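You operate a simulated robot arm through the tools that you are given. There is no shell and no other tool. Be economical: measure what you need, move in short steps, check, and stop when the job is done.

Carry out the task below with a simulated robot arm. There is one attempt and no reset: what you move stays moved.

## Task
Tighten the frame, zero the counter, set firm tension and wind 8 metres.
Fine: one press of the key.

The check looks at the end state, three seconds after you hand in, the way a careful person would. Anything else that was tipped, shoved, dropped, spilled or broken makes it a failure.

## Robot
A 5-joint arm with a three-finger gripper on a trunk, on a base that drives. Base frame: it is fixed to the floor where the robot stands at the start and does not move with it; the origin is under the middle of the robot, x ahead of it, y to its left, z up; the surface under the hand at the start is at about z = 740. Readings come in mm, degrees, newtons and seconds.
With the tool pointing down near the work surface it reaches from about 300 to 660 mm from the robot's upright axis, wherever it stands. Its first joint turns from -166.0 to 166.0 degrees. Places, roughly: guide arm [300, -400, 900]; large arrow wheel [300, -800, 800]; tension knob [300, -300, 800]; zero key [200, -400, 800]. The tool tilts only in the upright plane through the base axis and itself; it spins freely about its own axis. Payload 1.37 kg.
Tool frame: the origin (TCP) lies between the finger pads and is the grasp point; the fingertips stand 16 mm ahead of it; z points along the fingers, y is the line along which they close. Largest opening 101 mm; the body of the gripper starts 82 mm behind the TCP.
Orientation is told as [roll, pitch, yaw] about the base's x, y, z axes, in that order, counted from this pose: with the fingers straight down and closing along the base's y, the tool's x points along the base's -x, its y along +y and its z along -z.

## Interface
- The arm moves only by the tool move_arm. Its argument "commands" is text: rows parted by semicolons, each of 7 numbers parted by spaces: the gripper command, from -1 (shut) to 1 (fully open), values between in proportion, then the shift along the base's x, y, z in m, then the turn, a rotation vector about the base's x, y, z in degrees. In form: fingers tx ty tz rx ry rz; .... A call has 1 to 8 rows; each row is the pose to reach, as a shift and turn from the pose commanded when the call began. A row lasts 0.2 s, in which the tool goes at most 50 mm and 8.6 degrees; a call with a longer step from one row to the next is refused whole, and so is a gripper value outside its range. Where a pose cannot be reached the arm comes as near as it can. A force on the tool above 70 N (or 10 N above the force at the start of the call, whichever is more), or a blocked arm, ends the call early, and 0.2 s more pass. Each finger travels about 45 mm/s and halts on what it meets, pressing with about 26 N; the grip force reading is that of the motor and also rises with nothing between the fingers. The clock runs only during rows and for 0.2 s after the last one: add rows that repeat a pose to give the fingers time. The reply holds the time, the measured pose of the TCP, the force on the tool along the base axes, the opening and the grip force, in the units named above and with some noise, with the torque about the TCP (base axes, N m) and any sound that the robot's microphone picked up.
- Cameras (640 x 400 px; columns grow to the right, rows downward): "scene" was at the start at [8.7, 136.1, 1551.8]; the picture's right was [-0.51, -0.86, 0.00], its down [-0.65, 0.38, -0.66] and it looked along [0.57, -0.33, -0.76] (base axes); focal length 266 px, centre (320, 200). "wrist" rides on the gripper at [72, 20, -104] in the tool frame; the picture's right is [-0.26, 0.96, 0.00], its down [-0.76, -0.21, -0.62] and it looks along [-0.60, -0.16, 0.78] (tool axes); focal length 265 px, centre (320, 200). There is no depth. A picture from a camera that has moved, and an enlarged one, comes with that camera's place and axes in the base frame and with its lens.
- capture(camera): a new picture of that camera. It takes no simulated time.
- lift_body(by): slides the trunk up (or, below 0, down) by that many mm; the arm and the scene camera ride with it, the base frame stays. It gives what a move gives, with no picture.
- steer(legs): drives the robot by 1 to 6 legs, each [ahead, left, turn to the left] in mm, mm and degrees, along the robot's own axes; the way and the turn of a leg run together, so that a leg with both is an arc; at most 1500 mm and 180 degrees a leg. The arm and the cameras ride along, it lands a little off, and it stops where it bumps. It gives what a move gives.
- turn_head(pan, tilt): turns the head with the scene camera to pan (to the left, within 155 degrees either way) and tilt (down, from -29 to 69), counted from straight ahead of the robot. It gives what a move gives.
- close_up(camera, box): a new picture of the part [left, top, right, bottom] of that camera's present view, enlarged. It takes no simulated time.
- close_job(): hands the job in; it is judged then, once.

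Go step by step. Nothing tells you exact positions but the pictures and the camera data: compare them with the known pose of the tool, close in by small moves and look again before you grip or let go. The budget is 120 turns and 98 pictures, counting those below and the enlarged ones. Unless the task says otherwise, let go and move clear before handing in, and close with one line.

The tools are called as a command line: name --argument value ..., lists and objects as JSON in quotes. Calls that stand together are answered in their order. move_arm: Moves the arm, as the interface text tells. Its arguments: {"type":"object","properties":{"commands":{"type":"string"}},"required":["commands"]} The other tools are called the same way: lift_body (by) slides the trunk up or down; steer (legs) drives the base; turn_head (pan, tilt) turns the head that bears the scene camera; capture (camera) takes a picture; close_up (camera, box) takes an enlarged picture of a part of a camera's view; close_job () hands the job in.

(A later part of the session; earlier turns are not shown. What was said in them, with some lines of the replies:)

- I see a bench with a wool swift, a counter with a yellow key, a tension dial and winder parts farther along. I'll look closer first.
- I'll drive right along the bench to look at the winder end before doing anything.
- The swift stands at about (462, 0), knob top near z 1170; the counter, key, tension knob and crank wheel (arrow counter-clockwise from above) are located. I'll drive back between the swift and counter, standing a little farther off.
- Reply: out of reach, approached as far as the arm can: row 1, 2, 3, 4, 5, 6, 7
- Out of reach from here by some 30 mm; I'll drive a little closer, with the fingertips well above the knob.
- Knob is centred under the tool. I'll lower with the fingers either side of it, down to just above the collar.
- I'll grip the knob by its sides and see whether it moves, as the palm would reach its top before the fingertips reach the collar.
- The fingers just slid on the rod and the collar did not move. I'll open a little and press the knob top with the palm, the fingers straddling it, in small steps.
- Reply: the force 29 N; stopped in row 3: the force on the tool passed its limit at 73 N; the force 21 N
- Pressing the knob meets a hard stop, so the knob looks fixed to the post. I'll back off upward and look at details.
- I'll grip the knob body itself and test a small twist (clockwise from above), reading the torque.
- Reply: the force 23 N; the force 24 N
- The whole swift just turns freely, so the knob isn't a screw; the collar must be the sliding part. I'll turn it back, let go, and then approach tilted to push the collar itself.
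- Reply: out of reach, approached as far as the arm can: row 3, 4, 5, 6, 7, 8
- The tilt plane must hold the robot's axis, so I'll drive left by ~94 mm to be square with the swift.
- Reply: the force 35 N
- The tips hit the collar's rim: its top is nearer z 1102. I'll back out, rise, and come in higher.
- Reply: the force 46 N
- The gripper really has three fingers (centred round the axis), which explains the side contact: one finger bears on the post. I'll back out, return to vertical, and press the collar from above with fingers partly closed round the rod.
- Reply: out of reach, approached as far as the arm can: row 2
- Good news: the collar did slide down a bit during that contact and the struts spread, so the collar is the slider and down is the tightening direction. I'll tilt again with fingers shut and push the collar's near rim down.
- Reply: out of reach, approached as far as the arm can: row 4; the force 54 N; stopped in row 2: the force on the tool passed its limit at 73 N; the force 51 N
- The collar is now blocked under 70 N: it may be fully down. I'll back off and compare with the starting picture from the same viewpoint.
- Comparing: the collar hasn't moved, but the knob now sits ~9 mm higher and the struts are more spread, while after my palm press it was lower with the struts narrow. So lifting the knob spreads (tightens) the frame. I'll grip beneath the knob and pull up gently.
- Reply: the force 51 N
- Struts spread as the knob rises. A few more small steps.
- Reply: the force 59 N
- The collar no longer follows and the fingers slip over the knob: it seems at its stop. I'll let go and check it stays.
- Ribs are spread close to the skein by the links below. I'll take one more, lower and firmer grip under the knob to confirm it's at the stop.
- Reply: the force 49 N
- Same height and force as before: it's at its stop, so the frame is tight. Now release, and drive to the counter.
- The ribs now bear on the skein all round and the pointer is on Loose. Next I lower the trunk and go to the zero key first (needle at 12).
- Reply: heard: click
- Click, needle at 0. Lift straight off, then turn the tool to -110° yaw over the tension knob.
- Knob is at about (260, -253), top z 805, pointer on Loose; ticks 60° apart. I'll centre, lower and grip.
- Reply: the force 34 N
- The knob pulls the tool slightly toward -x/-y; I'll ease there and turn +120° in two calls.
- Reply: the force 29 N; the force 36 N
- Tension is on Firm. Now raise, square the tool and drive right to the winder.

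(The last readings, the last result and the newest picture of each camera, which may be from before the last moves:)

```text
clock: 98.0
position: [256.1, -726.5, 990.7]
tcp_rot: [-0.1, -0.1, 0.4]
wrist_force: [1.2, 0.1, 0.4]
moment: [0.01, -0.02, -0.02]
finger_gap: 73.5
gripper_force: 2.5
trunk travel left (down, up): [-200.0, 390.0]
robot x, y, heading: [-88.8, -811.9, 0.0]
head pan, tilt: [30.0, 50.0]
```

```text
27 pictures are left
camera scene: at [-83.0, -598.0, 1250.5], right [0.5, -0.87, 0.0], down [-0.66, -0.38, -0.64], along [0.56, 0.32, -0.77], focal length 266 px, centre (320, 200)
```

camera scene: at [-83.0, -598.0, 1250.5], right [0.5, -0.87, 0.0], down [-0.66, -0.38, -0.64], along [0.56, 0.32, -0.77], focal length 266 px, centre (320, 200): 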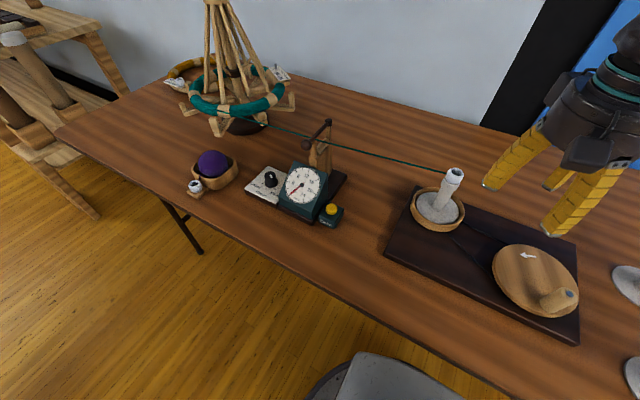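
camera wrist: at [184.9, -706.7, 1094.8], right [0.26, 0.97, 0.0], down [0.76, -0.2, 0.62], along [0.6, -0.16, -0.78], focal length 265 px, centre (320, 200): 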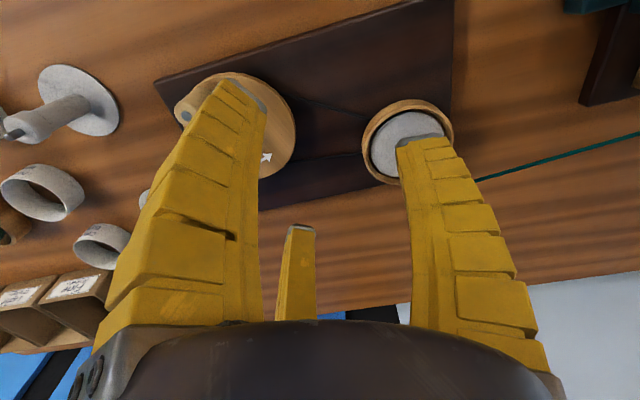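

move_arm --commands "0.4 0 -0.04 0 0 0 0; 0.4 -0.003 -0.08 0 0 0 0; 0.3 -0.006 -0.12 0 0 0 0; 0.2 -0.008 -0.136 0 0 0 0; 0.2 -0.008 -0.136 -0.04 0 0 0; 0.2 -0.008 -0.136 -0.06 0 0 0; 0.2 -0.008 -0.136 -0.06 0 0 0"

capture --camera "wrist"

```text
clock: 99.6
position: [248.4, -860.6, 931.1]
tcp_rot: [0.1, -0.2, 0.4]
wrist_force: [0.2, -0.5, 0.1]
moment: [-0.02, 0.02, -0.01]
finger_gap: 63.9
gripper_force: 2.5
trunk travel left (down, up): [-200.0, 390.0]
robot x, y, heading: [-87.0, -811.7, 0.4]
head pan, tilt: [30.0, 50.0]
```

```text
26 pictures are left
camera wrist: at [176.7, -841.2, 1034.9], right [0.26, 0.97, 0.0], down [0.76, -0.2, 0.62], along [0.6, -0.16, -0.78], focal length 265 px, centre (320, 200)
```

wrist: 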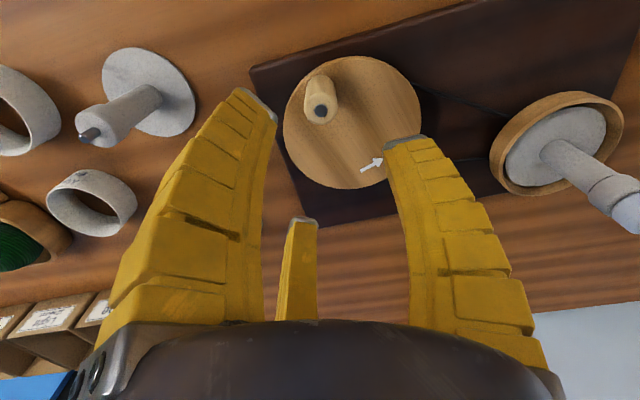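

Handle top is at about (246, -858, 840), wheel centre about (281, -836), arrow counter-clockwise. Lower round the handle and close.

move_arm --commands "0.2 -0.003 0.002 -0.04 0 0 0; 0.2 -0.004 0.002 -0.08 0 0 0; 0.2 -0.004 0.002 -0.106 0 0 0; 0 -0.004 0.002 -0.106 0 0 0; -1 -0.004 0.002 -0.106 0 0 0; -1 -0.004 0.002 -0.106 0 0 0; -1 -0.004 0.002 -0.106 0 0 0; -1 -0.004 0.002 -0.106 0 0 0"

capture --camera "wrist"

```text
clock: 101.4
position: [245.3, -859.9, 824.2]
tcp_rot: [-0.1, -0.4, 0.3]
wrist_force: [4.1, 2.2, 8.3]
moment: [0.05, 0.04, -0.03]
finger_gap: 20.0
gripper_force: 27.8
trunk travel left (down, up): [-200.0, 390.0]
robot x, y, heading: [-91.3, -807.8, 0.3]
head pan, tilt: [30.0, 50.0]
```

```text
25 pictures are left
camera wrist: at [173.0, -840.9, 929.4], right [0.26, 0.97, 0.0], down [0.75, -0.2, 0.62], along [0.6, -0.16, -0.78], focal length 265 px, centre (320, 200)
```

wrist: 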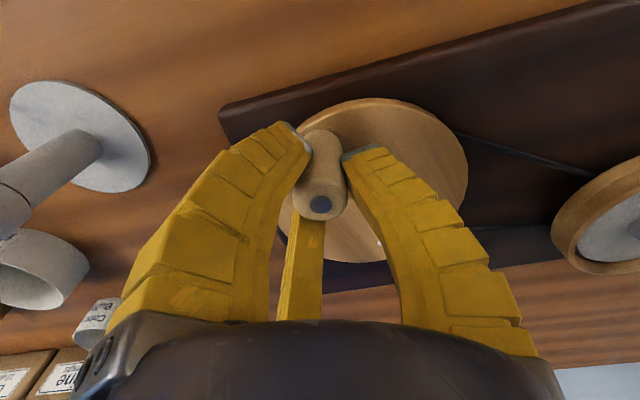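

Gripped. Crank the first 160° counter-clockwise and watch forces and dial.

move_arm --commands "-1 0.0096 -0.0114 0 0 0 0; -1 0.0225 -0.0188 0 0 0 0; -1 0.0371 -0.0213 0 0 0 0; -1 0.0518 -0.0187 0 0 0 0; -1 0.0646 -0.0112 0 0 0 0; -1 0.0741 0.0002 0 0 0 0; -1 0.0792 0.0142 0 0 0 0; -1 0.0791 0.0291 0 0 0 0"

capture --camera "scene"

close_up --camera "scene" --box '[270, 150, 350, 230]'

```text
clock: 103.2
position: [326.0, -830.6, 823.9]
tcp_rot: [0.0, -0.2, 0.4]
wrist_force: [-0.3, 0.3, -0.7]
moment: [0.0, -0.04, -0.02]
finger_gap: 0.0
gripper_force: 27.7
trunk travel left (down, up): [-200.0, 390.0]
robot x, y, heading: [-87.9, -810.0, 0.5]
head pan, tilt: [30.0, 50.0]
```

```text
24 pictures are left
camera scene: at [-83.1, -598.0, 1250.5], right [0.5, -0.86, 0.0], down [-0.66, -0.38, -0.64], along [0.56, 0.32, -0.77], focal length 266 px, centre (320, 200)
```

scene: 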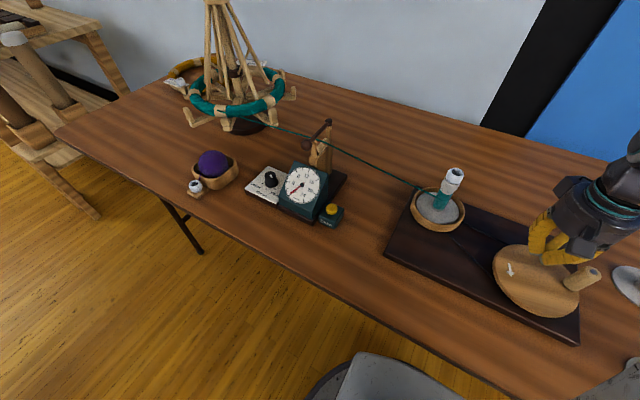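

```text
5.00 times, centred on (310, 190) of scene
camera zoom: at [-83.1, -598.0, 1250.5], right [0.5, -0.86, 0.0], down [-0.66, -0.38, -0.64], along [0.56, 0.32, -0.77], focal length 1328 px, centre (370, 250)
```

zoom: 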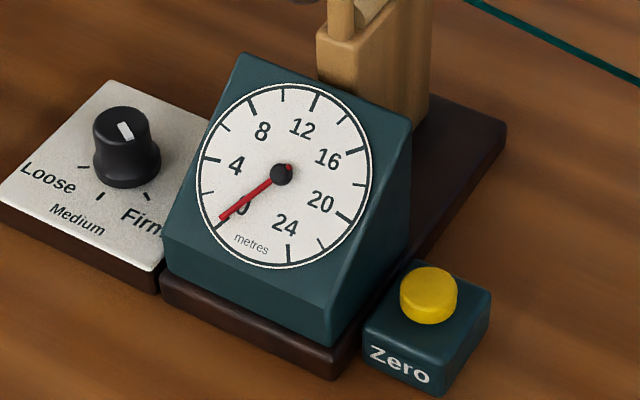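

The handle slipped out after ~70°; the cone has begun to take yarn. I'll re-grip, deeper on the handle.

move_arm --commands "-1 0 0 0.04 0 0 0; 0 0 0 0.07 0 0 0; 0.2 -0.02 -0.025 0.07 0 0 0; 0.2 -0.038 -0.046 0.07 0 0 0; 0.2 -0.038 -0.046 0.07 0 0 0"

capture --camera "wrist"

```text
clock: 104.4
position: [287.4, -878.3, 894.5]
tcp_rot: [0.0, -0.1, 0.5]
wrist_force: [-0.1, 0.9, -0.4]
moment: [0.01, -0.05, -0.02]
finger_gap: 64.3
gripper_force: 2.2
trunk travel left (down, up): [-200.0, 390.0]
robot x, y, heading: [-86.7, -809.2, 0.3]
head pan, tilt: [30.0, 50.0]
```

```text
22 pictures are left
camera wrist: at [215.5, -858.5, 998.6], right [0.26, 0.97, 0.0], down [0.76, -0.2, 0.62], along [0.6, -0.16, -0.78], focal length 265 px, centre (320, 200)
```

wrist: 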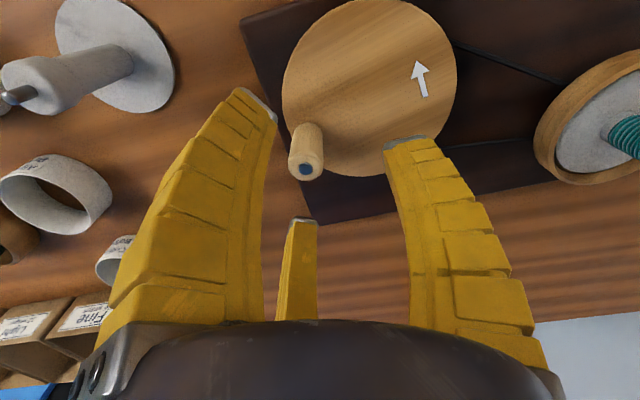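

move_arm --commands "0.2 0.007 -0.006 -0.01 0 0 0; 0.2 0.014 -0.011 -0.03 0 0 0; 0.2 0.014 -0.011 -0.06 0 0 0; 0.2 0.014 -0.011 -0.077 0 0 0; -1 0.014 -0.011 -0.077 0 0 0; -1 0.014 -0.011 -0.077 0 0 0; -1 0.014 -0.011 -0.077 0 0 0; -1 0.014 -0.011 -0.077 0 0 0"

capture --camera "wrist"

```text
clock: 106.2
position: [300.2, -886.5, 816.8]
tcp_rot: [-0.1, -0.1, 0.4]
wrist_force: [-1.0, -3.6, -1.9]
moment: [0.55, 0.02, -0.01]
finger_gap: 29.1
gripper_force: 26.0
trunk travel left (down, up): [-200.0, 390.0]
robot x, y, heading: [-93.1, -811.6, -0.0]
head pan, tilt: [30.0, 50.0]
```

```text
21 pictures are left
camera wrist: at [228.8, -867.4, 922.2], right [0.26, 0.97, 0.0], down [0.76, -0.2, 0.62], along [0.6, -0.16, -0.78], focal length 265 px, centre (320, 200)
```

wrist: 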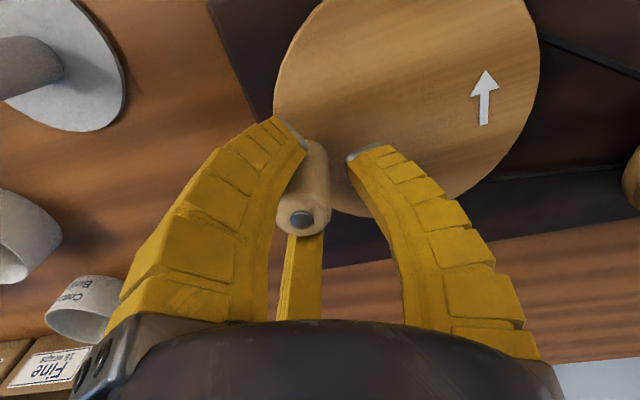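

move_arm --commands "-1 -0.004 0.001 -0.002 0 0 0; -1 0.0165 0.0165 -0.002 0 0 0; -1 0.0282 0.0396 -0.002 0 0 0; -1 0.0269 0.0655 -0.002 0 0 0; -1 0.0128 0.0872 -0.002 0 0 0; -1 -0.0103 0.0989 -0.002 0 0 0; -1 -0.0362 0.0975 -0.002 0 0 0; -1 -0.0578 0.0834 -0.002 0 0 0"

capture --camera "wrist"

```text
clock: 108.0
position: [240.3, -802.5, 815.5]
tcp_rot: [0.0, 0.1, 0.4]
wrist_force: [0.2, 0.4, -0.3]
moment: [-0.01, 0.02, -0.01]
finger_gap: 0.1
gripper_force: 26.1
trunk travel left (down, up): [-200.0, 390.0]
robot x, y, heading: [-96.4, -813.9, 0.1]
head pan, tilt: [30.0, 50.0]
```

```text
20 pictures are left
camera wrist: at [169.1, -784.4, 919.7], right [0.26, 0.97, 0.0], down [0.76, -0.2, 0.62], along [0.6, -0.16, -0.78], focal length 265 px, centre (320, 200)
```

wrist: 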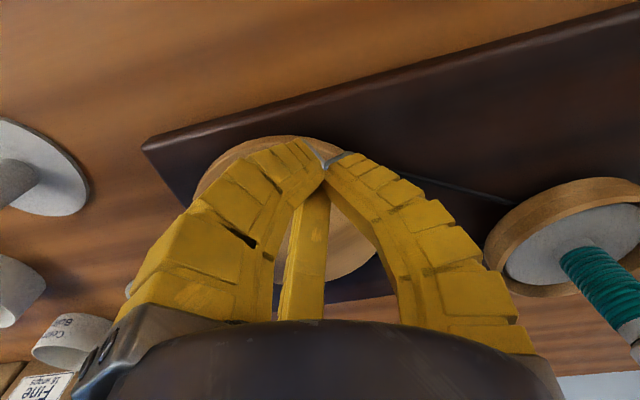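

capture --camera "scene"

close_up --camera "scene" --box '[270, 150, 350, 230]'

```text
19 pictures are left
camera scene: at [-83.0, -597.9, 1250.5], right [0.5, -0.86, 0.0], down [-0.66, -0.38, -0.64], along [0.56, 0.32, -0.77], focal length 266 px, centre (320, 200)
```

scene: 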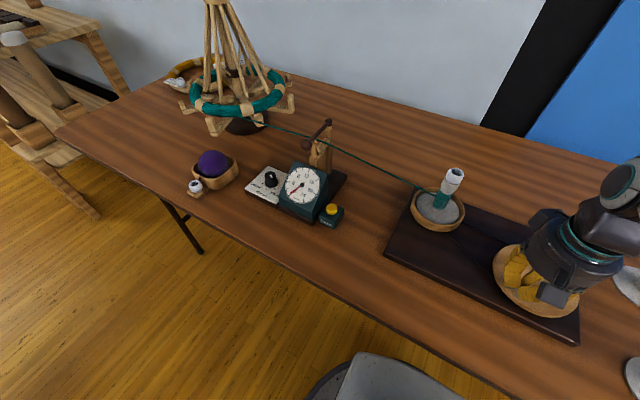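

```text
5.00 times, centred on (310, 190) of scene
camera zoom: at [-83.0, -597.9, 1250.5], right [0.5, -0.86, 0.0], down [-0.66, -0.38, -0.64], along [0.56, 0.32, -0.77], focal length 1328 px, centre (370, 250)
```

zoom: 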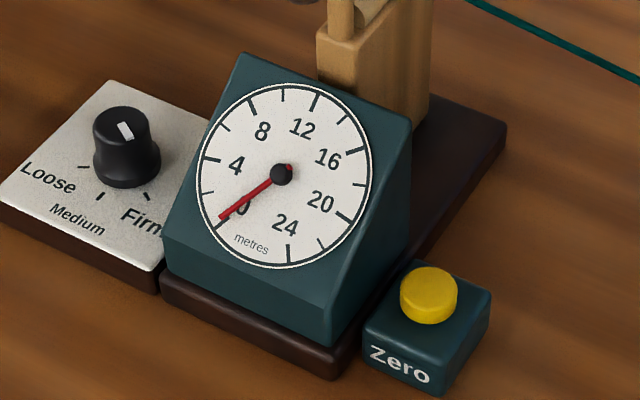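

The handle slipped again. I'll raise to see where it is and plan a pushing method.

move_arm --commands "-1 0 0 0.04 0 0 0; -1 0 -0.03 0.075 0 0 0; -1 0.0 -0.05 0.075 0 0 0; -1 0 -0.05 0.075 0 0 0"

capture --camera "wrist"

close_up --camera "scene" --box '[290, 100, 480, 240]'

```text
clock: 109.0
position: [243.0, -854.1, 891.3]
tcp_rot: [0.0, 0.0, 0.4]
wrist_force: [0.1, -0.7, -0.2]
moment: [-0.04, -0.03, 0.0]
finger_gap: 0.0
gripper_force: 25.8
trunk travel left (down, up): [-200.0, 390.0]
robot x, y, heading: [-92.5, -810.0, 0.1]
head pan, tilt: [30.0, 50.0]
```

```text
17 pictures are left
camera wrist: at [171.1, -835.6, 995.4], right [0.26, 0.97, 0.0], down [0.76, -0.2, 0.62], along [0.6, -0.16, -0.78], focal length 265 px, centre (320, 200)
```

wrist: 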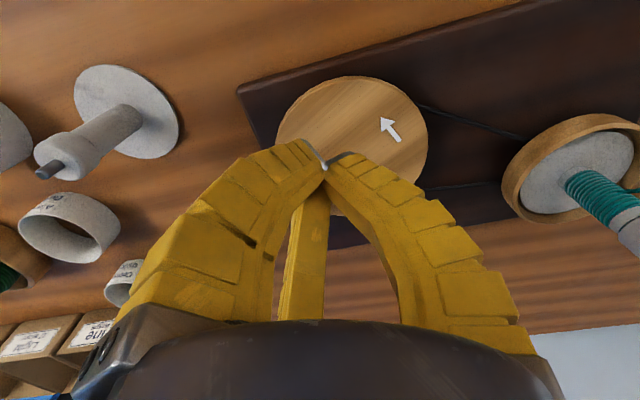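

```text
2.86 times, centred on (385, 170) of scene
camera zoom: at [-83.1, -598.0, 1250.5], right [0.5, -0.86, 0.0], down [-0.66, -0.38, -0.64], along [0.56, 0.32, -0.77], focal length 759 px, centre (134, 286)
```

zoom: 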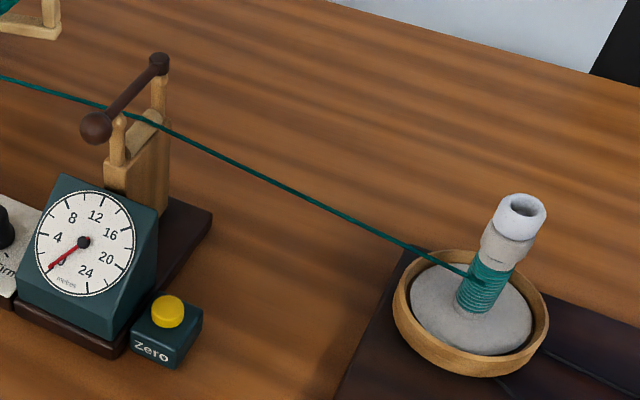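

The wheel did turn ~20° more; the slip came from gripping off-centre. I'll re-centre over the handle, which I take to be near (309, -879), and check before closing.

move_arm --commands "0 0.03 -0.012 0 0 0 0; 0.2 0.06 -0.024 0 0 0 0; 0.2 0.064 -0.025 0 0 0 0; 0.2 0.064 -0.025 0 0 0 0; 0.2 0.064 -0.025 0 0 0 0"

capture --camera "wrist"

```text
clock: 110.2
position: [306.8, -880.3, 892.2]
tcp_rot: [0.0, 0.0, 0.4]
wrist_force: [-0.2, 0.9, 0.3]
moment: [-0.03, -0.03, 0.01]
finger_gap: 63.9
gripper_force: 1.9
trunk travel left (down, up): [-200.0, 390.0]
robot x, y, heading: [-89.9, -808.9, -0.1]
head pan, tilt: [30.0, 50.0]
```

```text
15 pictures are left
camera wrist: at [235.6, -861.0, 996.0], right [0.26, 0.97, 0.0], down [0.76, -0.2, 0.62], along [0.6, -0.16, -0.78], focal length 265 px, centre (320, 200)
```

wrist: 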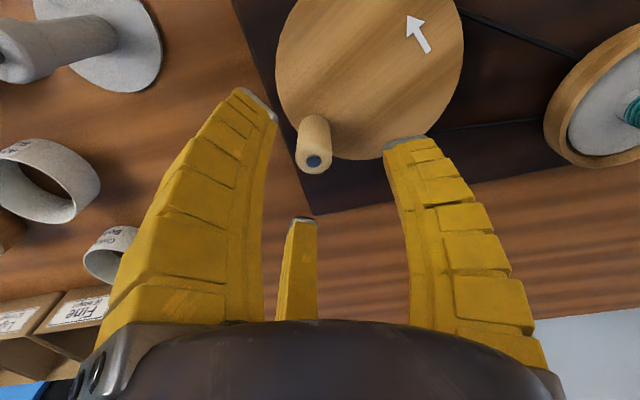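

move_arm --commands "0.2 0.009 -0.005 -0.02 0 0 0; 0.2 0.009 -0.005 -0.05 0 0 0; 0.2 0.009 -0.005 -0.071 0 0 0; -1 0.009 -0.005 -0.071 0 0 0; -1 0.009 -0.005 -0.071 0 0 0; -1 0.009 -0.005 -0.071 0 0 0; -1 0.009 -0.005 -0.071 0 0 0; -1 0.009 -0.005 -0.071 0 0 0"

move_arm --commands "-1 0 0 0 0 0 0; -1 0 0 0 0 0 0; -1 0 0 0 0 0 0"

```text
clock: 112.0
position: [316.6, -885.2, 820.6]
tcp_rot: [-0.1, -0.1, 0.4]
wrist_force: [2.4, -7.3, -0.2]
moment: [0.55, 0.05, 0.02]
finger_gap: 27.6
gripper_force: 25.7
trunk travel left (down, up): [-200.0, 390.0]
robot x, y, heading: [-94.2, -812.1, 0.3]
head pan, tilt: [30.0, 50.0]
```

```text
clock: 112.8
position: [316.7, -885.5, 820.4]
tcp_rot: [0.0, -0.2, 0.5]
wrist_force: [3.3, -9.4, 2.0]
moment: [0.36, 0.01, 0.04]
finger_gap: 26.9
gripper_force: 26.1
trunk travel left (down, up): [-200.0, 390.0]
robot x, y, heading: [-93.0, -814.3, -0.1]
head pan, tilt: [30.0, 50.0]
```

move_arm --commands "-1 0.001 -0.004 0 0 0 0; -1 0.001 -0.006 0 0 0 0; -1 0.001 -0.006 0 0 0 0"

capture --camera "wrist"

```text
clock: 113.6
position: [315.2, -889.2, 820.5]
tcp_rot: [-0.2, -0.1, 0.5]
wrist_force: [-4.7, 12.3, 10.1]
moment: [-0.04, 0.04, -0.04]
finger_gap: 22.9
gripper_force: 26.0
trunk travel left (down, up): [-200.0, 390.0]
robot x, y, heading: [-91.0, -811.2, 0.4]
head pan, tilt: [30.0, 50.0]
```

```text
14 pictures are left
camera wrist: at [243.5, -869.3, 925.2], right [0.26, 0.97, 0.0], down [0.76, -0.2, 0.62], along [0.6, -0.16, -0.78], focal length 265 px, centre (320, 200)
```

wrist: 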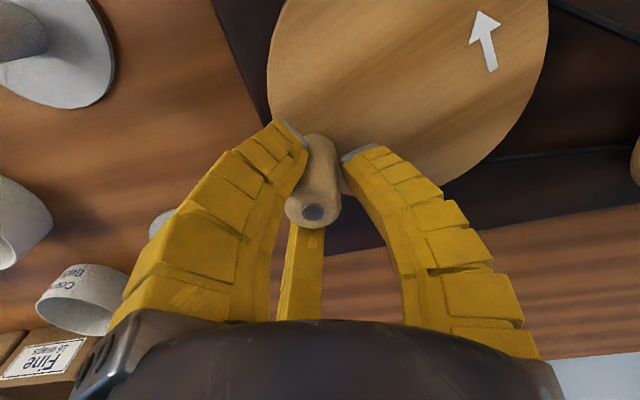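

move_arm --commands "-1 0.0114 0.0117 0 0 0 0; -1 0.0198 0.0239 0 0 0 0; -1 0.0249 0.038 0 0 0 0; -1 0.0261 0.0529 0 0 0 0; -1 0.0261 0.0529 0 0 0 0"

capture --camera "wrist"

```text
clock: 114.8
position: [350.2, -835.6, 820.1]
tcp_rot: [-0.1, -1.3, 0.4]
wrist_force: [35.9, 2.7, 14.9]
moment: [-0.07, -0.23, 0.0]
finger_gap: 22.8
gripper_force: 28.1
trunk travel left (down, up): [-200.0, 390.0]
robot x, y, heading: [-89.8, -812.9, 0.2]
head pan, tilt: [30.0, 50.0]
```

```text
13 pictures are left
camera wrist: at [276.3, -817.2, 923.2], right [0.26, 0.97, 0.0], down [0.74, -0.2, 0.64], along [0.62, -0.16, -0.77], focal length 265 px, centre (320, 200)
```

wrist: 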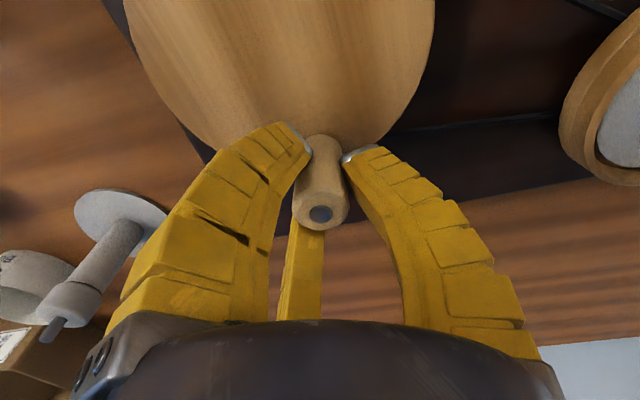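

Still gripped, and the reading gives a better circle: centre about (292, -833), radius about 59.6. Continue with that.

move_arm --commands "-1 0.0056 0.0258 0 0 0 0; -1 -0.0047 0.0437 0 0 0 0; -1 -0.0206 0.057 0 0 0 0; -1 -0.0401 0.0641 0 0 0 0; -1 -0.0401 0.0641 0 0 0 0"

```text
clock: 116.0
position: [302.0, -776.7, 819.7]
tcp_rot: [0.1, -0.2, 0.3]
wrist_force: [-3.3, -34.0, 5.6]
moment: [-0.21, 0.06, -0.02]
finger_gap: 25.6
gripper_force: 28.1
trunk travel left (down, up): [-200.0, 390.0]
robot x, y, heading: [-92.0, -812.4, -0.0]
head pan, tilt: [30.0, 50.0]
```

move_arm --commands "-1 -0.0196 -0.011 0 0 0 0; -1 -0.0365 -0.0189 0 0 0 0; -1 -0.0496 -0.032 0 0 0 0; -1 -0.0575 -0.0489 0 0 0 0; -1 -0.0575 -0.0489 0 0 0 0"

close_up --camera "scene" --box '[270, 150, 350, 230]'

```text
clock: 117.2
position: [243.0, -822.2, 819.4]
tcp_rot: [0.0, 0.1, 0.4]
wrist_force: [-8.6, 1.0, -12.7]
moment: [0.54, 0.15, -0.04]
finger_gap: 21.9
gripper_force: 28.0
trunk travel left (down, up): [-200.0, 390.0]
robot x, y, heading: [-87.9, -812.9, -0.0]
head pan, tilt: [30.0, 50.0]
```

```text
5.00 times, centred on (310, 190) of scene
camera zoom: at [-83.3, -598.1, 1250.3], right [0.5, -0.86, 0.0], down [-0.66, -0.38, -0.64], along [0.56, 0.32, -0.77], focal length 1328 px, centre (370, 250)
```

zoom: 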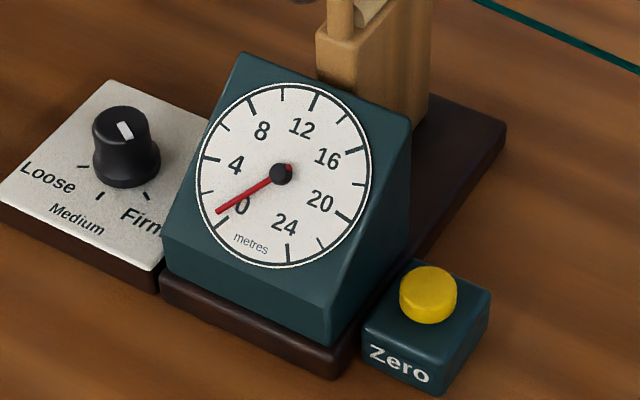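

The needle has moved to about 0.7 m after ~0.9 turn, so ~10 turns are needed. The circle (297, -837), r 53.5 fits well; continue with 240° calls.

move_arm --commands "-1 0 -0.0277 0 0 0 0; -1 0.0139 -0.0517 0 0 0 0; -1 0.0378 -0.0655 0 0 0 0; -1 0.0655 -0.0655 0 0 0 0; -1 0.0895 -0.0517 0 0 0 0; -1 0.1034 -0.0277 0 0 0 0; -1 0.1034 0 0 0 0 0; -1 0.0895 0.024 0 0 0 0"

```text
clock: 119.0
position: [332.7, -794.1, 819.8]
tcp_rot: [0.0, 0.0, 0.5]
wrist_force: [6.5, 8.0, 5.9]
moment: [-0.1, -0.09, 0.02]
finger_gap: 21.6
gripper_force: 28.5
trunk travel left (down, up): [-200.0, 390.0]
robot x, y, heading: [-90.9, -807.8, 0.1]
head pan, tilt: [30.0, 50.0]
```

move_arm --commands "-1 -0.024 0.0139 0 0 0 0; -1 -0.0517 0.0139 0 0 0 0; -1 -0.0757 0 0 0 0 0; -1 -0.0895 -0.024 0 0 0 0; -1 -0.0895 -0.0517 0 0 0 0; -1 -0.0757 -0.0757 0 0 0 0; -1 -0.0517 -0.0895 0 0 0 0; -1 -0.024 -0.0895 0 0 0 0"

move_arm --commands "-1 0.024 0.0139 0 0 0 0; -1 0.0378 0.0378 0 0 0 0; -1 0.0378 0.0655 0 0 0 0; -1 0.024 0.0895 0 0 0 0; -1 0 0.1034 0 0 0 0; -1 -0.0277 0.1034 0 0 0 0; -1 -0.0517 0.0895 0 0 0 0; -1 -0.0655 0.0655 0 0 0 0"

close_up --camera "scene" --box '[270, 150, 350, 230]'

```text
clock: 120.8
position: [313.0, -891.4, 819.1]
tcp_rot: [0.0, -0.6, 0.4]
wrist_force: [5.6, -16.7, 7.4]
moment: [-0.24, -0.07, 0.04]
finger_gap: 21.3
gripper_force: 27.7
trunk travel left (down, up): [-200.0, 390.0]
robot x, y, heading: [-88.0, -813.2, 0.2]
head pan, tilt: [30.0, 50.0]
```

```text
clock: 122.6
position: [246.7, -820.6, 819.9]
tcp_rot: [-0.1, 0.2, 0.5]
wrist_force: [-1.9, 0.4, -5.8]
moment: [0.29, 0.12, 0.0]
finger_gap: 17.2
gripper_force: 27.6
trunk travel left (down, up): [-200.0, 390.0]
robot x, y, heading: [-91.4, -810.5, 0.3]
head pan, tilt: [30.0, 50.0]
```

```text
5.00 times, centred on (310, 190) of scene
camera zoom: at [-83.1, -597.8, 1250.4], right [0.5, -0.86, 0.0], down [-0.66, -0.39, -0.64], along [0.56, 0.32, -0.77], focal length 1328 px, centre (370, 250)
```

zoom: 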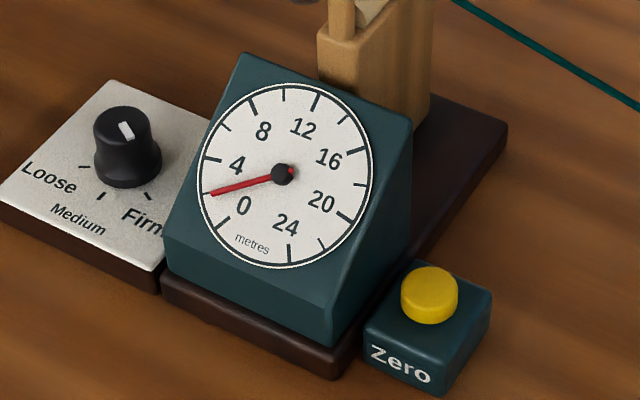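

About 2.0 m now. I'll re-seat the grip, then continue.

move_arm --commands "0 0 0 0 0 0 0; 0.1 0 0 0 0 0 0; 0.1 -0.001 0 -0.004 0 0 0; -1 -0.001 0 -0.004 0 0 0; -1 -0.001 0 -0.004 0 0 0; -1 -0.001 0 -0.004 0 0 0; -1 -0.001 0 -0.004 0 0 0; -1 -0.001 0 -0.004 0 0 0"

move_arm --commands "-1 0.001 -0.0277 0 0 0 0; -1 0.0149 -0.0517 0 0 0 0; -1 0.0388 -0.0655 0 0 0 0; -1 0.0665 -0.0655 0 0 0 0; -1 0.0905 -0.0517 0 0 0 0; -1 0.1044 -0.0277 0 0 0 0; -1 0.1044 0 0 0 0 0; -1 0.0905 0.024 0 0 0 0"

move_arm --commands "-1 -0.024 0.0139 0 0 0 0; -1 -0.0517 0.0139 0 0 0 0; -1 -0.0757 0 0 0 0 0; -1 -0.0895 -0.024 0 0 0 0; -1 -0.0895 -0.0517 0 0 0 0; -1 -0.0757 -0.0757 0 0 0 0; -1 -0.0517 -0.0895 0 0 0 0; -1 -0.024 -0.0895 0 0 0 0"

move_arm --commands "-1 0.024 0.0139 0 0 0 0; -1 0.0378 0.0378 0 0 0 0; -1 0.0378 0.0655 0 0 0 0; -1 0.024 0.0895 0 0 0 0; -1 0 0.1034 0 0 0 0; -1 -0.0277 0.1034 0 0 0 0; -1 -0.0517 0.0895 0 0 0 0; -1 -0.0655 0.0655 0 0 0 0"

```text
clock: 124.4
position: [244.2, -821.8, 816.8]
tcp_rot: [0.0, -0.3, 0.4]
wrist_force: [2.4, -0.5, 11.3]
moment: [-0.01, -0.02, 0.03]
finger_gap: 20.1
gripper_force: 28.2
trunk travel left (down, up): [-200.0, 390.0]
robot x, y, heading: [-92.2, -812.0, 0.2]
head pan, tilt: [30.0, 50.0]
```

```text
clock: 126.2
position: [332.9, -797.4, 815.6]
tcp_rot: [0.0, 0.1, 0.4]
wrist_force: [-3.7, -4.8, 15.9]
moment: [-0.29, 0.24, 0.01]
finger_gap: 22.3
gripper_force: 28.0
trunk travel left (down, up): [-200.0, 390.0]
robot x, y, heading: [-94.1, -811.8, -0.1]
head pan, tilt: [30.0, 50.0]
```

```text
clock: 128.0
position: [315.9, -891.0, 815.3]
tcp_rot: [0.0, -1.0, 0.3]
wrist_force: [12.9, -34.0, 11.9]
moment: [-0.51, -0.2, -0.04]
finger_gap: 21.2
gripper_force: 27.9
trunk travel left (down, up): [-200.0, 390.0]
robot x, y, heading: [-91.4, -812.2, 0.2]
head pan, tilt: [30.0, 50.0]
```

```text
clock: 129.8
position: [244.5, -821.1, 815.2]
tcp_rot: [0.0, -0.2, 0.5]
wrist_force: [5.0, -1.8, 3.0]
moment: [0.34, -0.14, 0.01]
finger_gap: 18.5
gripper_force: 27.8
trunk travel left (down, up): [-200.0, 390.0]
robot x, y, heading: [-92.4, -810.8, 0.2]
head pan, tilt: [30.0, 50.0]
```

move_arm --commands "0 0 0 0 0 0 0; 0.1 0 0 0 0 0 0; 0.1 0.001 -0.002 0 0 0 0; -1 0.001 -0.002 0 0 0 0; -1 0.001 -0.002 0 0 0 0; -1 0.001 -0.002 0 0 0 0; -1 0.001 -0.002 0 0 0 0; -1 0.001 -0.002 0 0 0 0"

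move_arm --commands "-1 0 -0.0277 0 0 0 0; -1 0.0139 -0.0517 0 0 0 0; -1 0.0378 -0.0655 0 0 0 0; -1 0.0655 -0.0655 0 0 0 0; -1 0.0895 -0.0517 0 0 0 0; -1 0.1034 -0.0277 0 0 0 0; -1 0.1034 0 0 0 0 0; -1 0.0895 0.024 0 0 0 0"

move_arm --commands "-1 -0.024 0.0139 0 0 0 0; -1 -0.0517 0.0139 0 0 0 0; -1 -0.0757 0 0 0 0 0; -1 -0.0895 -0.024 0 0 0 0; -1 -0.0895 -0.0517 0 0 0 0; -1 -0.0757 -0.0757 0 0 0 0; -1 -0.0517 -0.0895 0 0 0 0; -1 -0.024 -0.0895 0 0 0 0"

move_arm --commands "-1 0.024 0.0139 0 0 0 0; -1 0.0378 0.0378 0 0 0 0; -1 0.0378 0.0655 0 0 0 0; -1 0.024 0.0895 0 0 0 0; -1 0 0.1034 0 0 0 0; -1 -0.0277 0.1034 0 0 0 0; -1 -0.0517 0.0895 0 0 0 0; -1 -0.0655 0.0655 0 0 0 0"

close_up --camera "scene" --box '[270, 150, 350, 230]'

```text
clock: 131.6
position: [244.4, -823.3, 816.8]
tcp_rot: [0.0, -0.1, 0.3]
wrist_force: [-5.4, 0.7, 10.0]
moment: [0.07, 0.18, 0.0]
finger_gap: 20.5
gripper_force: 27.9
trunk travel left (down, up): [-200.0, 390.0]
robot x, y, heading: [-91.6, -812.2, 0.3]
head pan, tilt: [30.0, 50.0]
```

```text
clock: 133.4
position: [335.0, -799.2, 815.5]
tcp_rot: [-0.1, -0.2, 0.5]
wrist_force: [2.8, 3.4, 12.9]
moment: [-0.25, 0.15, 0.01]
finger_gap: 20.4
gripper_force: 28.2
trunk travel left (down, up): [-200.0, 390.0]
robot x, y, heading: [-91.6, -810.5, 0.1]
head pan, tilt: [30.0, 50.0]
```

```text
clock: 135.2
position: [314.6, -892.4, 814.8]
tcp_rot: [-0.1, -0.6, 0.4]
wrist_force: [7.4, -21.2, 4.2]
moment: [-0.5, -0.19, 0.03]
finger_gap: 18.7
gripper_force: 27.9
trunk travel left (down, up): [-200.0, 390.0]
robot x, y, heading: [-90.5, -813.1, 0.0]
head pan, tilt: [30.0, 50.0]
```

```text
clock: 137.0
position: [243.6, -823.8, 815.8]
tcp_rot: [-0.1, 0.1, 0.3]
wrist_force: [-7.8, 2.0, 0.7]
moment: [0.4, 0.17, -0.03]
finger_gap: 18.0
gripper_force: 28.2
trunk travel left (down, up): [-200.0, 390.0]
robot x, y, heading: [-90.8, -811.0, 0.1]
head pan, tilt: [30.0, 50.0]
```

```text
5.00 times, centred on (310, 190) of scene
camera zoom: at [-84.1, -598.0, 1250.4], right [0.5, -0.86, 0.0], down [-0.66, -0.38, -0.64], along [0.56, 0.32, -0.77], focal length 1328 px, centre (370, 250)
```

zoom: 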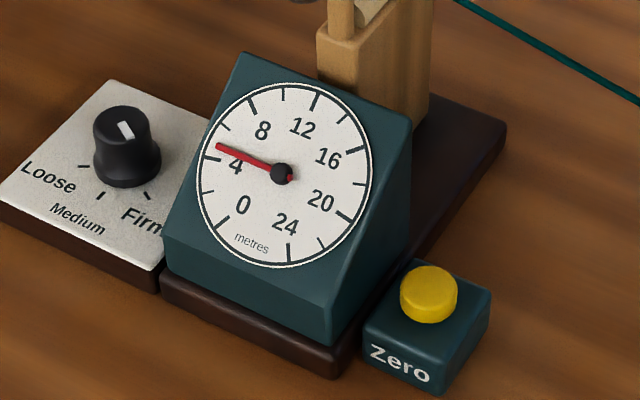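

About 4.85 m, i.e. 0.705 m per turn; ~4.45 turns remain. Do 2 more turns, twice.

move_arm --commands "0 0 0 0 0 0 0; 0.1 0 0 0 0 0 0; 0.1 0.0 -0.001 0 0 0 0; -1 0.0 -0.001 0 0 0 0; -1 0.0 -0.001 0 0 0 0; -1 0.0 -0.001 0 0 0 0; -1 0.0 -0.001 0 0 0 0; -1 0.0 -0.001 0 0 0 0"

move_arm --commands "-1 0 -0.0277 0 0 0 0; -1 0.0139 -0.0517 0 0 0 0; -1 0.0378 -0.0655 0 0 0 0; -1 0.0655 -0.0655 0 0 0 0; -1 0.0895 -0.0517 0 0 0 0; -1 0.1034 -0.0277 0 0 0 0; -1 0.1034 0 0 0 0 0; -1 0.0895 0.024 0 0 0 0"

move_arm --commands "-1 -0.024 0.0139 0 0 0 0; -1 -0.0517 0.0139 0 0 0 0; -1 -0.0757 0 0 0 0 0; -1 -0.0895 -0.024 0 0 0 0; -1 -0.0895 -0.0517 0 0 0 0; -1 -0.0757 -0.0757 0 0 0 0; -1 -0.0517 -0.0895 0 0 0 0; -1 -0.024 -0.0895 0 0 0 0"

move_arm --commands "-1 0.024 0.0139 0 0 0 0; -1 0.0378 0.0378 0 0 0 0; -1 0.0378 0.0655 0 0 0 0; -1 0.024 0.0895 0 0 0 0; -1 0 0.1034 0 0 0 0; -1 -0.0277 0.1034 0 0 0 0; -1 -0.0517 0.0895 0 0 0 0; -1 -0.0655 0.0655 0 0 0 0"

move_arm --commands "0 0 0 0 0 0 0; 0.1 0 0 0 0 0 0; 0.1 0.0 0 0 0 0 0; -1 0.0 0 0 0 0 0; -1 0.0 0 0 0 0 0; -1 0.0 0 0 0 0 0; -1 0.0 0 0 0 0 0; -1 0.0 0 0 0 0 0"

move_arm --commands "-1 0 -0.0277 0 0 0 0; -1 0.0139 -0.0517 0 0 0 0; -1 0.0378 -0.0655 0 0 0 0; -1 0.0655 -0.0655 0 0 0 0; -1 0.0895 -0.0517 0 0 0 0; -1 0.1034 -0.0277 0 0 0 0; -1 0.1034 0 0 0 0 0; -1 0.0895 0.024 0 0 0 0"

close_up --camera "scene" --box '[270, 150, 350, 230]'

```text
clock: 138.8
position: [243.9, -825.4, 817.2]
tcp_rot: [0.1, -0.2, 0.4]
wrist_force: [-7.0, 2.6, 11.5]
moment: [0.08, 0.19, -0.03]
finger_gap: 21.0
gripper_force: 28.1
trunk travel left (down, up): [-200.0, 390.0]
robot x, y, heading: [-89.7, -810.1, 0.0]
head pan, tilt: [30.0, 50.0]
```

```text
clock: 140.6
position: [335.0, -799.9, 814.8]
tcp_rot: [0.0, 0.0, 0.5]
wrist_force: [6.0, 6.7, 15.5]
moment: [-0.24, 0.15, 0.0]
finger_gap: 22.1
gripper_force: 28.3
trunk travel left (down, up): [-200.0, 390.0]
robot x, y, heading: [-91.7, -811.8, 0.0]
head pan, tilt: [30.0, 50.0]
```

```text
clock: 142.4
position: [312.8, -891.7, 815.8]
tcp_rot: [-0.1, -0.5, 0.3]
wrist_force: [6.2, -18.1, 6.0]
moment: [-0.51, -0.15, 0.02]
finger_gap: 19.2
gripper_force: 27.7
trunk travel left (down, up): [-200.0, 390.0]
robot x, y, heading: [-90.5, -812.2, 0.2]
head pan, tilt: [30.0, 50.0]
```

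```text
clock: 144.2
position: [243.1, -824.0, 815.5]
tcp_rot: [0.0, -0.1, 0.3]
wrist_force: [-5.8, 0.8, 4.1]
moment: [0.4, 0.08, -0.05]
finger_gap: 18.3
gripper_force: 27.9
trunk travel left (down, up): [-200.0, 390.0]
robot x, y, heading: [-92.4, -811.4, 0.3]
head pan, tilt: [30.0, 50.0]
```

```text
clock: 146.0
position: [243.5, -824.4, 815.9]
tcp_rot: [0.1, -0.2, 0.4]
wrist_force: [-5.5, 1.8, 10.1]
moment: [0.05, 0.1, 0.01]
finger_gap: 20.7
gripper_force: 28.8
trunk travel left (down, up): [-200.0, 390.0]
robot x, y, heading: [-88.5, -812.3, 0.0]
head pan, tilt: [30.0, 50.0]
```

```text
clock: 147.8
position: [333.2, -799.0, 816.1]
tcp_rot: [0.0, 0.1, 0.5]
wrist_force: [2.9, 3.4, 8.8]
moment: [-0.32, 0.18, 0.02]
finger_gap: 19.2
gripper_force: 27.8
trunk travel left (down, up): [-200.0, 390.0]
robot x, y, heading: [-90.5, -810.7, -0.0]
head pan, tilt: [30.0, 50.0]
```

```text
5.00 times, centred on (310, 190) of scene
camera zoom: at [-83.4, -597.2, 1250.4], right [0.5, -0.86, 0.0], down [-0.66, -0.39, -0.64], along [0.56, 0.32, -0.77], focal length 1328 px, centre (370, 250)
```

zoom: 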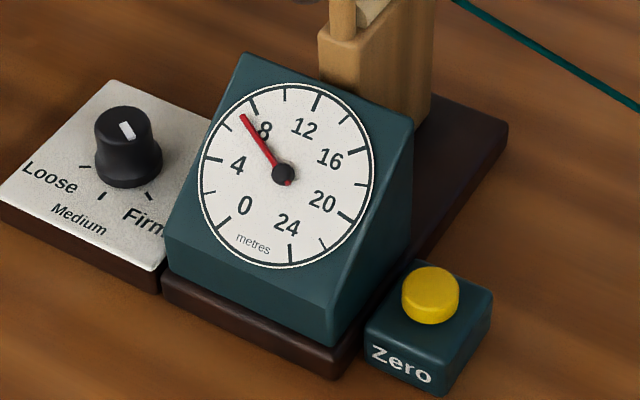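

About 7.25 m. Half a turn more, then look again.

move_arm --commands "-1 -0.024 0.0139 0 0 0 0; -1 -0.0517 0.0139 0 0 0 0; -1 -0.0757 0 0 0 0 0; -1 -0.0895 -0.024 0 0 0 0; -1 -0.0895 -0.0517 0 0 0 0; -1 -0.0757 -0.0757 0 0 0 0; -1 -0.0757 -0.0757 0 0 0 0"

close_up --camera "scene" --box '[280, 160, 330, 210]'

```text
clock: 149.4
position: [257.4, -879.4, 815.4]
tcp_rot: [-0.1, -0.3, 0.3]
wrist_force: [-9.5, -10.5, 13.3]
moment: [-0.24, -0.23, -0.01]
finger_gap: 21.4
gripper_force: 27.9
trunk travel left (down, up): [-200.0, 390.0]
robot x, y, heading: [-88.6, -813.8, 0.2]
head pan, tilt: [30.0, 50.0]
```

```text
8.00 times, centred on (305, 185) of scene
camera zoom: at [-84.6, -599.2, 1250.7], right [0.5, -0.86, 0.0], down [-0.66, -0.38, -0.64], along [0.56, 0.32, -0.77], focal length 2125 px, centre (440, 320)
```

zoom: 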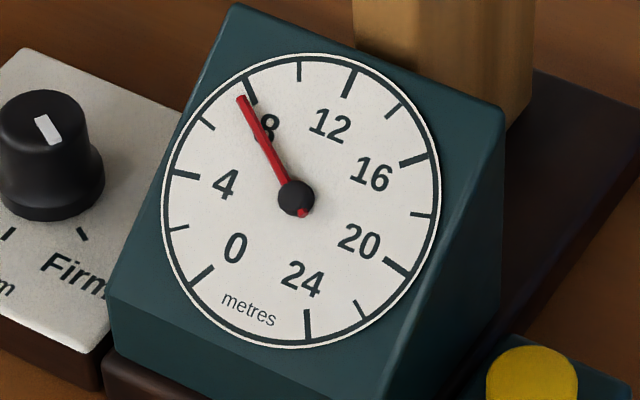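

Reading about 7.8 m. Another ~90°.

move_arm --commands "-1 0.0113 -0.009 0 0 0 0; -1 0.0239 -0.0139 0 0 0 0; -1 0.0378 -0.0157 0 0 0 0; -1 0.0517 -0.0139 0 0 0 0; -1 0.0646 -0.0085 0 0 0 0; -1 0.0757 0 0 0 0 0; -1 0.0757 0 0 0 0 0"

close_up --camera "scene" --box '[290, 162, 325, 197]'

```text
clock: 151.0
position: [336.4, -877.1, 815.6]
tcp_rot: [0.0, -0.4, 0.4]
wrist_force: [13.7, -11.5, 9.2]
moment: [-0.13, -0.28, -0.04]
finger_gap: 19.8
gripper_force: 28.1
trunk travel left (down, up): [-200.0, 390.0]
robot x, y, heading: [-90.0, -813.1, -0.1]
head pan, tilt: [30.0, 50.0]
```

```text
11.43 times, centred on (308, 180) of scene
camera zoom: at [-82.0, -599.0, 1250.7], right [0.5, -0.86, 0.0], down [-0.66, -0.38, -0.64], along [0.56, 0.32, -0.77], focal length 3036 px, centre (463, 434)
```

zoom: 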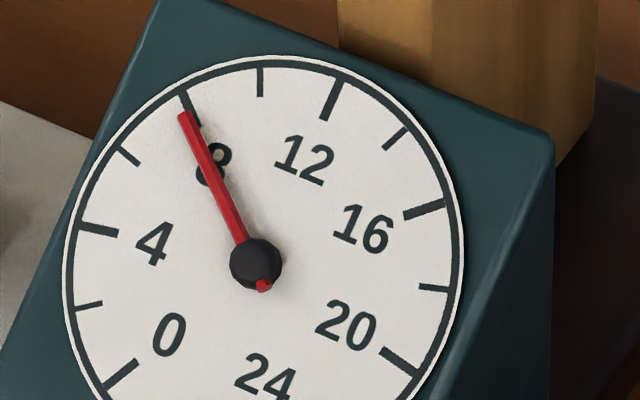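

Needle now on the 8. Release the handle, rise clear and check.

move_arm --commands "0 -0.002 0.002 0 0 0 0; 0.3 -0.002 0.002 0 0 0 0; 0.3 -0.002 0.002 0 0 0 0; 0.3 -0.002 0.002 0 0 0 0; 0.3 -0.002 0.002 0.04 0 0 0; 0.3 -0.002 0.002 0.08 0 0 0; 0.3 -0.002 0.002 0.12 0 0 0; 0.3 -0.002 0.002 0.15 0 0 0"

close_up --camera "scene" --box '[290, 162, 325, 197]'

capture --camera "scene"

```text
clock: 152.8
position: [332.7, -874.8, 966.0]
tcp_rot: [-0.1, -0.1, 0.4]
wrist_force: [0.4, 0.6, -0.6]
moment: [-0.01, -0.03, 0.01]
finger_gap: 68.8
gripper_force: 2.3
trunk travel left (down, up): [-200.0, 390.0]
robot x, y, heading: [-90.2, -814.3, 0.2]
head pan, tilt: [30.0, 50.0]
```

```text
11.43 times, centred on (308, 180) of scene
camera zoom: at [-83.0, -598.0, 1250.5], right [0.5, -0.86, 0.0], down [-0.66, -0.38, -0.64], along [0.56, 0.32, -0.77], focal length 3036 px, centre (463, 434)
```

zoom: 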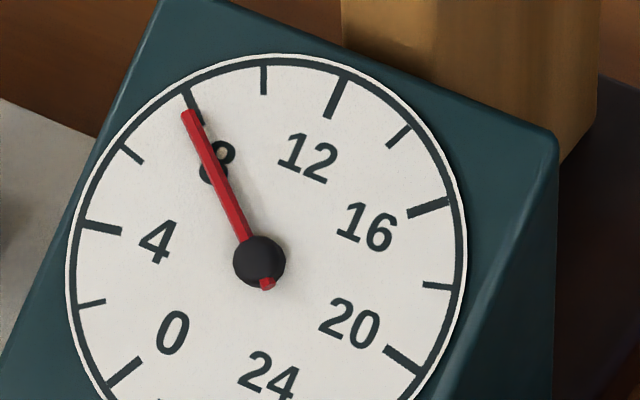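

```text
5 pictures are left
camera scene: at [-83.0, -598.0, 1250.5], right [0.5, -0.86, 0.0], down [-0.66, -0.38, -0.64], along [0.56, 0.32, -0.77], focal length 266 px, centre (320, 200)
```

scene: 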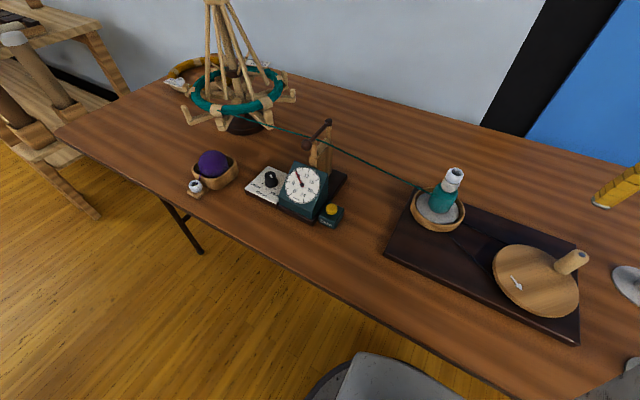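

close_up --camera "scene" --box '[160, 0, 320, 140]'

```text
2.86 times, centred on (240, 70) of scene
camera zoom: at [-83.0, -598.0, 1250.5], right [0.5, -0.86, 0.0], down [-0.66, -0.38, -0.64], along [0.56, 0.32, -0.77], focal length 759 px, centre (549, 571)
```

zoom: 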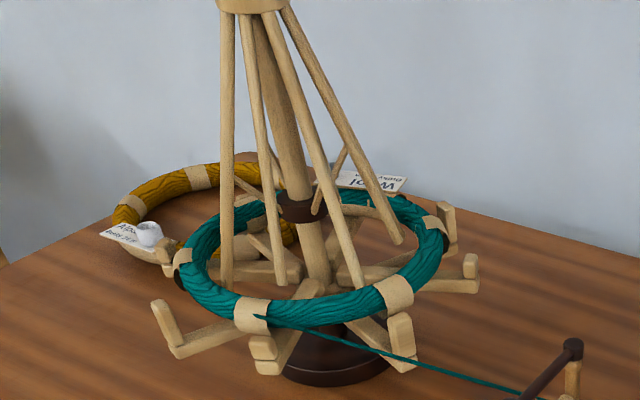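

Dial holds at 8. One last check that the swift's knob has stayed up.

turn_head --pan 50 --tilt 25

capture --camera "scene"

```text
clock: 153.7
position: [333.8, -873.5, 964.2]
tcp_rot: [0.0, -0.2, 0.4]
wrist_force: [0.4, 0.6, 0.5]
moment: [0.01, -0.01, 0.0]
finger_gap: 68.7
gripper_force: 2.4
trunk travel left (down, up): [-200.0, 390.0]
robot x, y, heading: [-91.2, -811.0, 0.2]
head pan, tilt: [50.0, 25.0]
```

```text
3 pictures are left
camera scene: at [-90.6, -565.9, 1287.9], right [0.77, -0.64, 0.0], down [-0.27, -0.32, -0.91], along [0.58, 0.7, -0.42], focal length 266 px, centre (320, 200)
```

scene: 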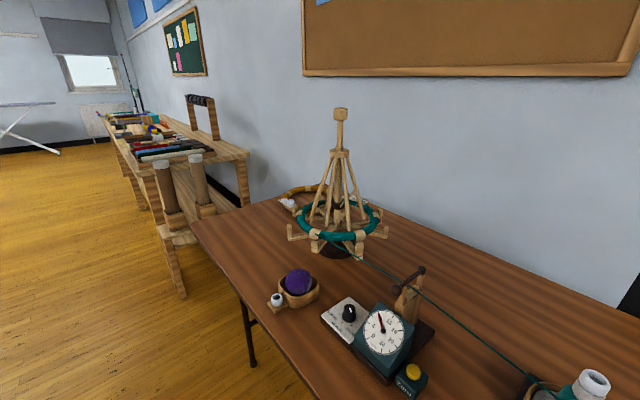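

close_up --camera "scene" --box '[280, 140, 400, 265]'

```text
3.20 times, centred on (340, 202) of scene
camera zoom: at [-90.6, -565.9, 1287.9], right [0.77, -0.64, 0.0], down [-0.27, -0.32, -0.91], along [0.58, 0.7, -0.42], focal length 850 px, centre (256, 192)
```

zoom: 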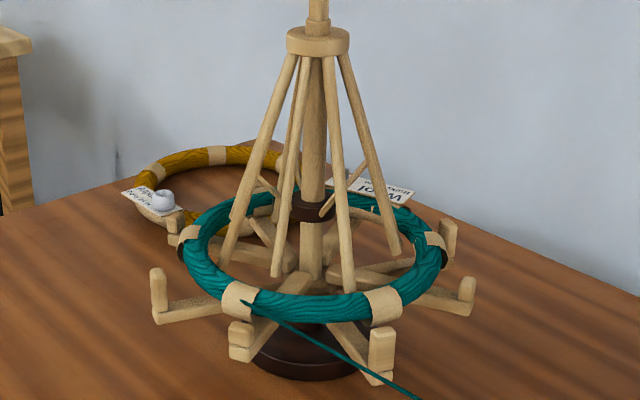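

Everything checks: the ribs are spread with the knob up, the tension is on Firm, the needle is at 8, and the gripper is open and clear. Handing in.

close_job

```text
The job is handed in.
```

I handed the job in with the frame tightened, the counter zeroed with one key press, tension on Firm and about 8 m wound. The 8 m was read from the dial at an angle. I took the frame as tight because its knob would not lift further at about 50 N. While finding how the frame works I pressed its knob and collar and turned the swift, but I saw nothing tipped or broken.
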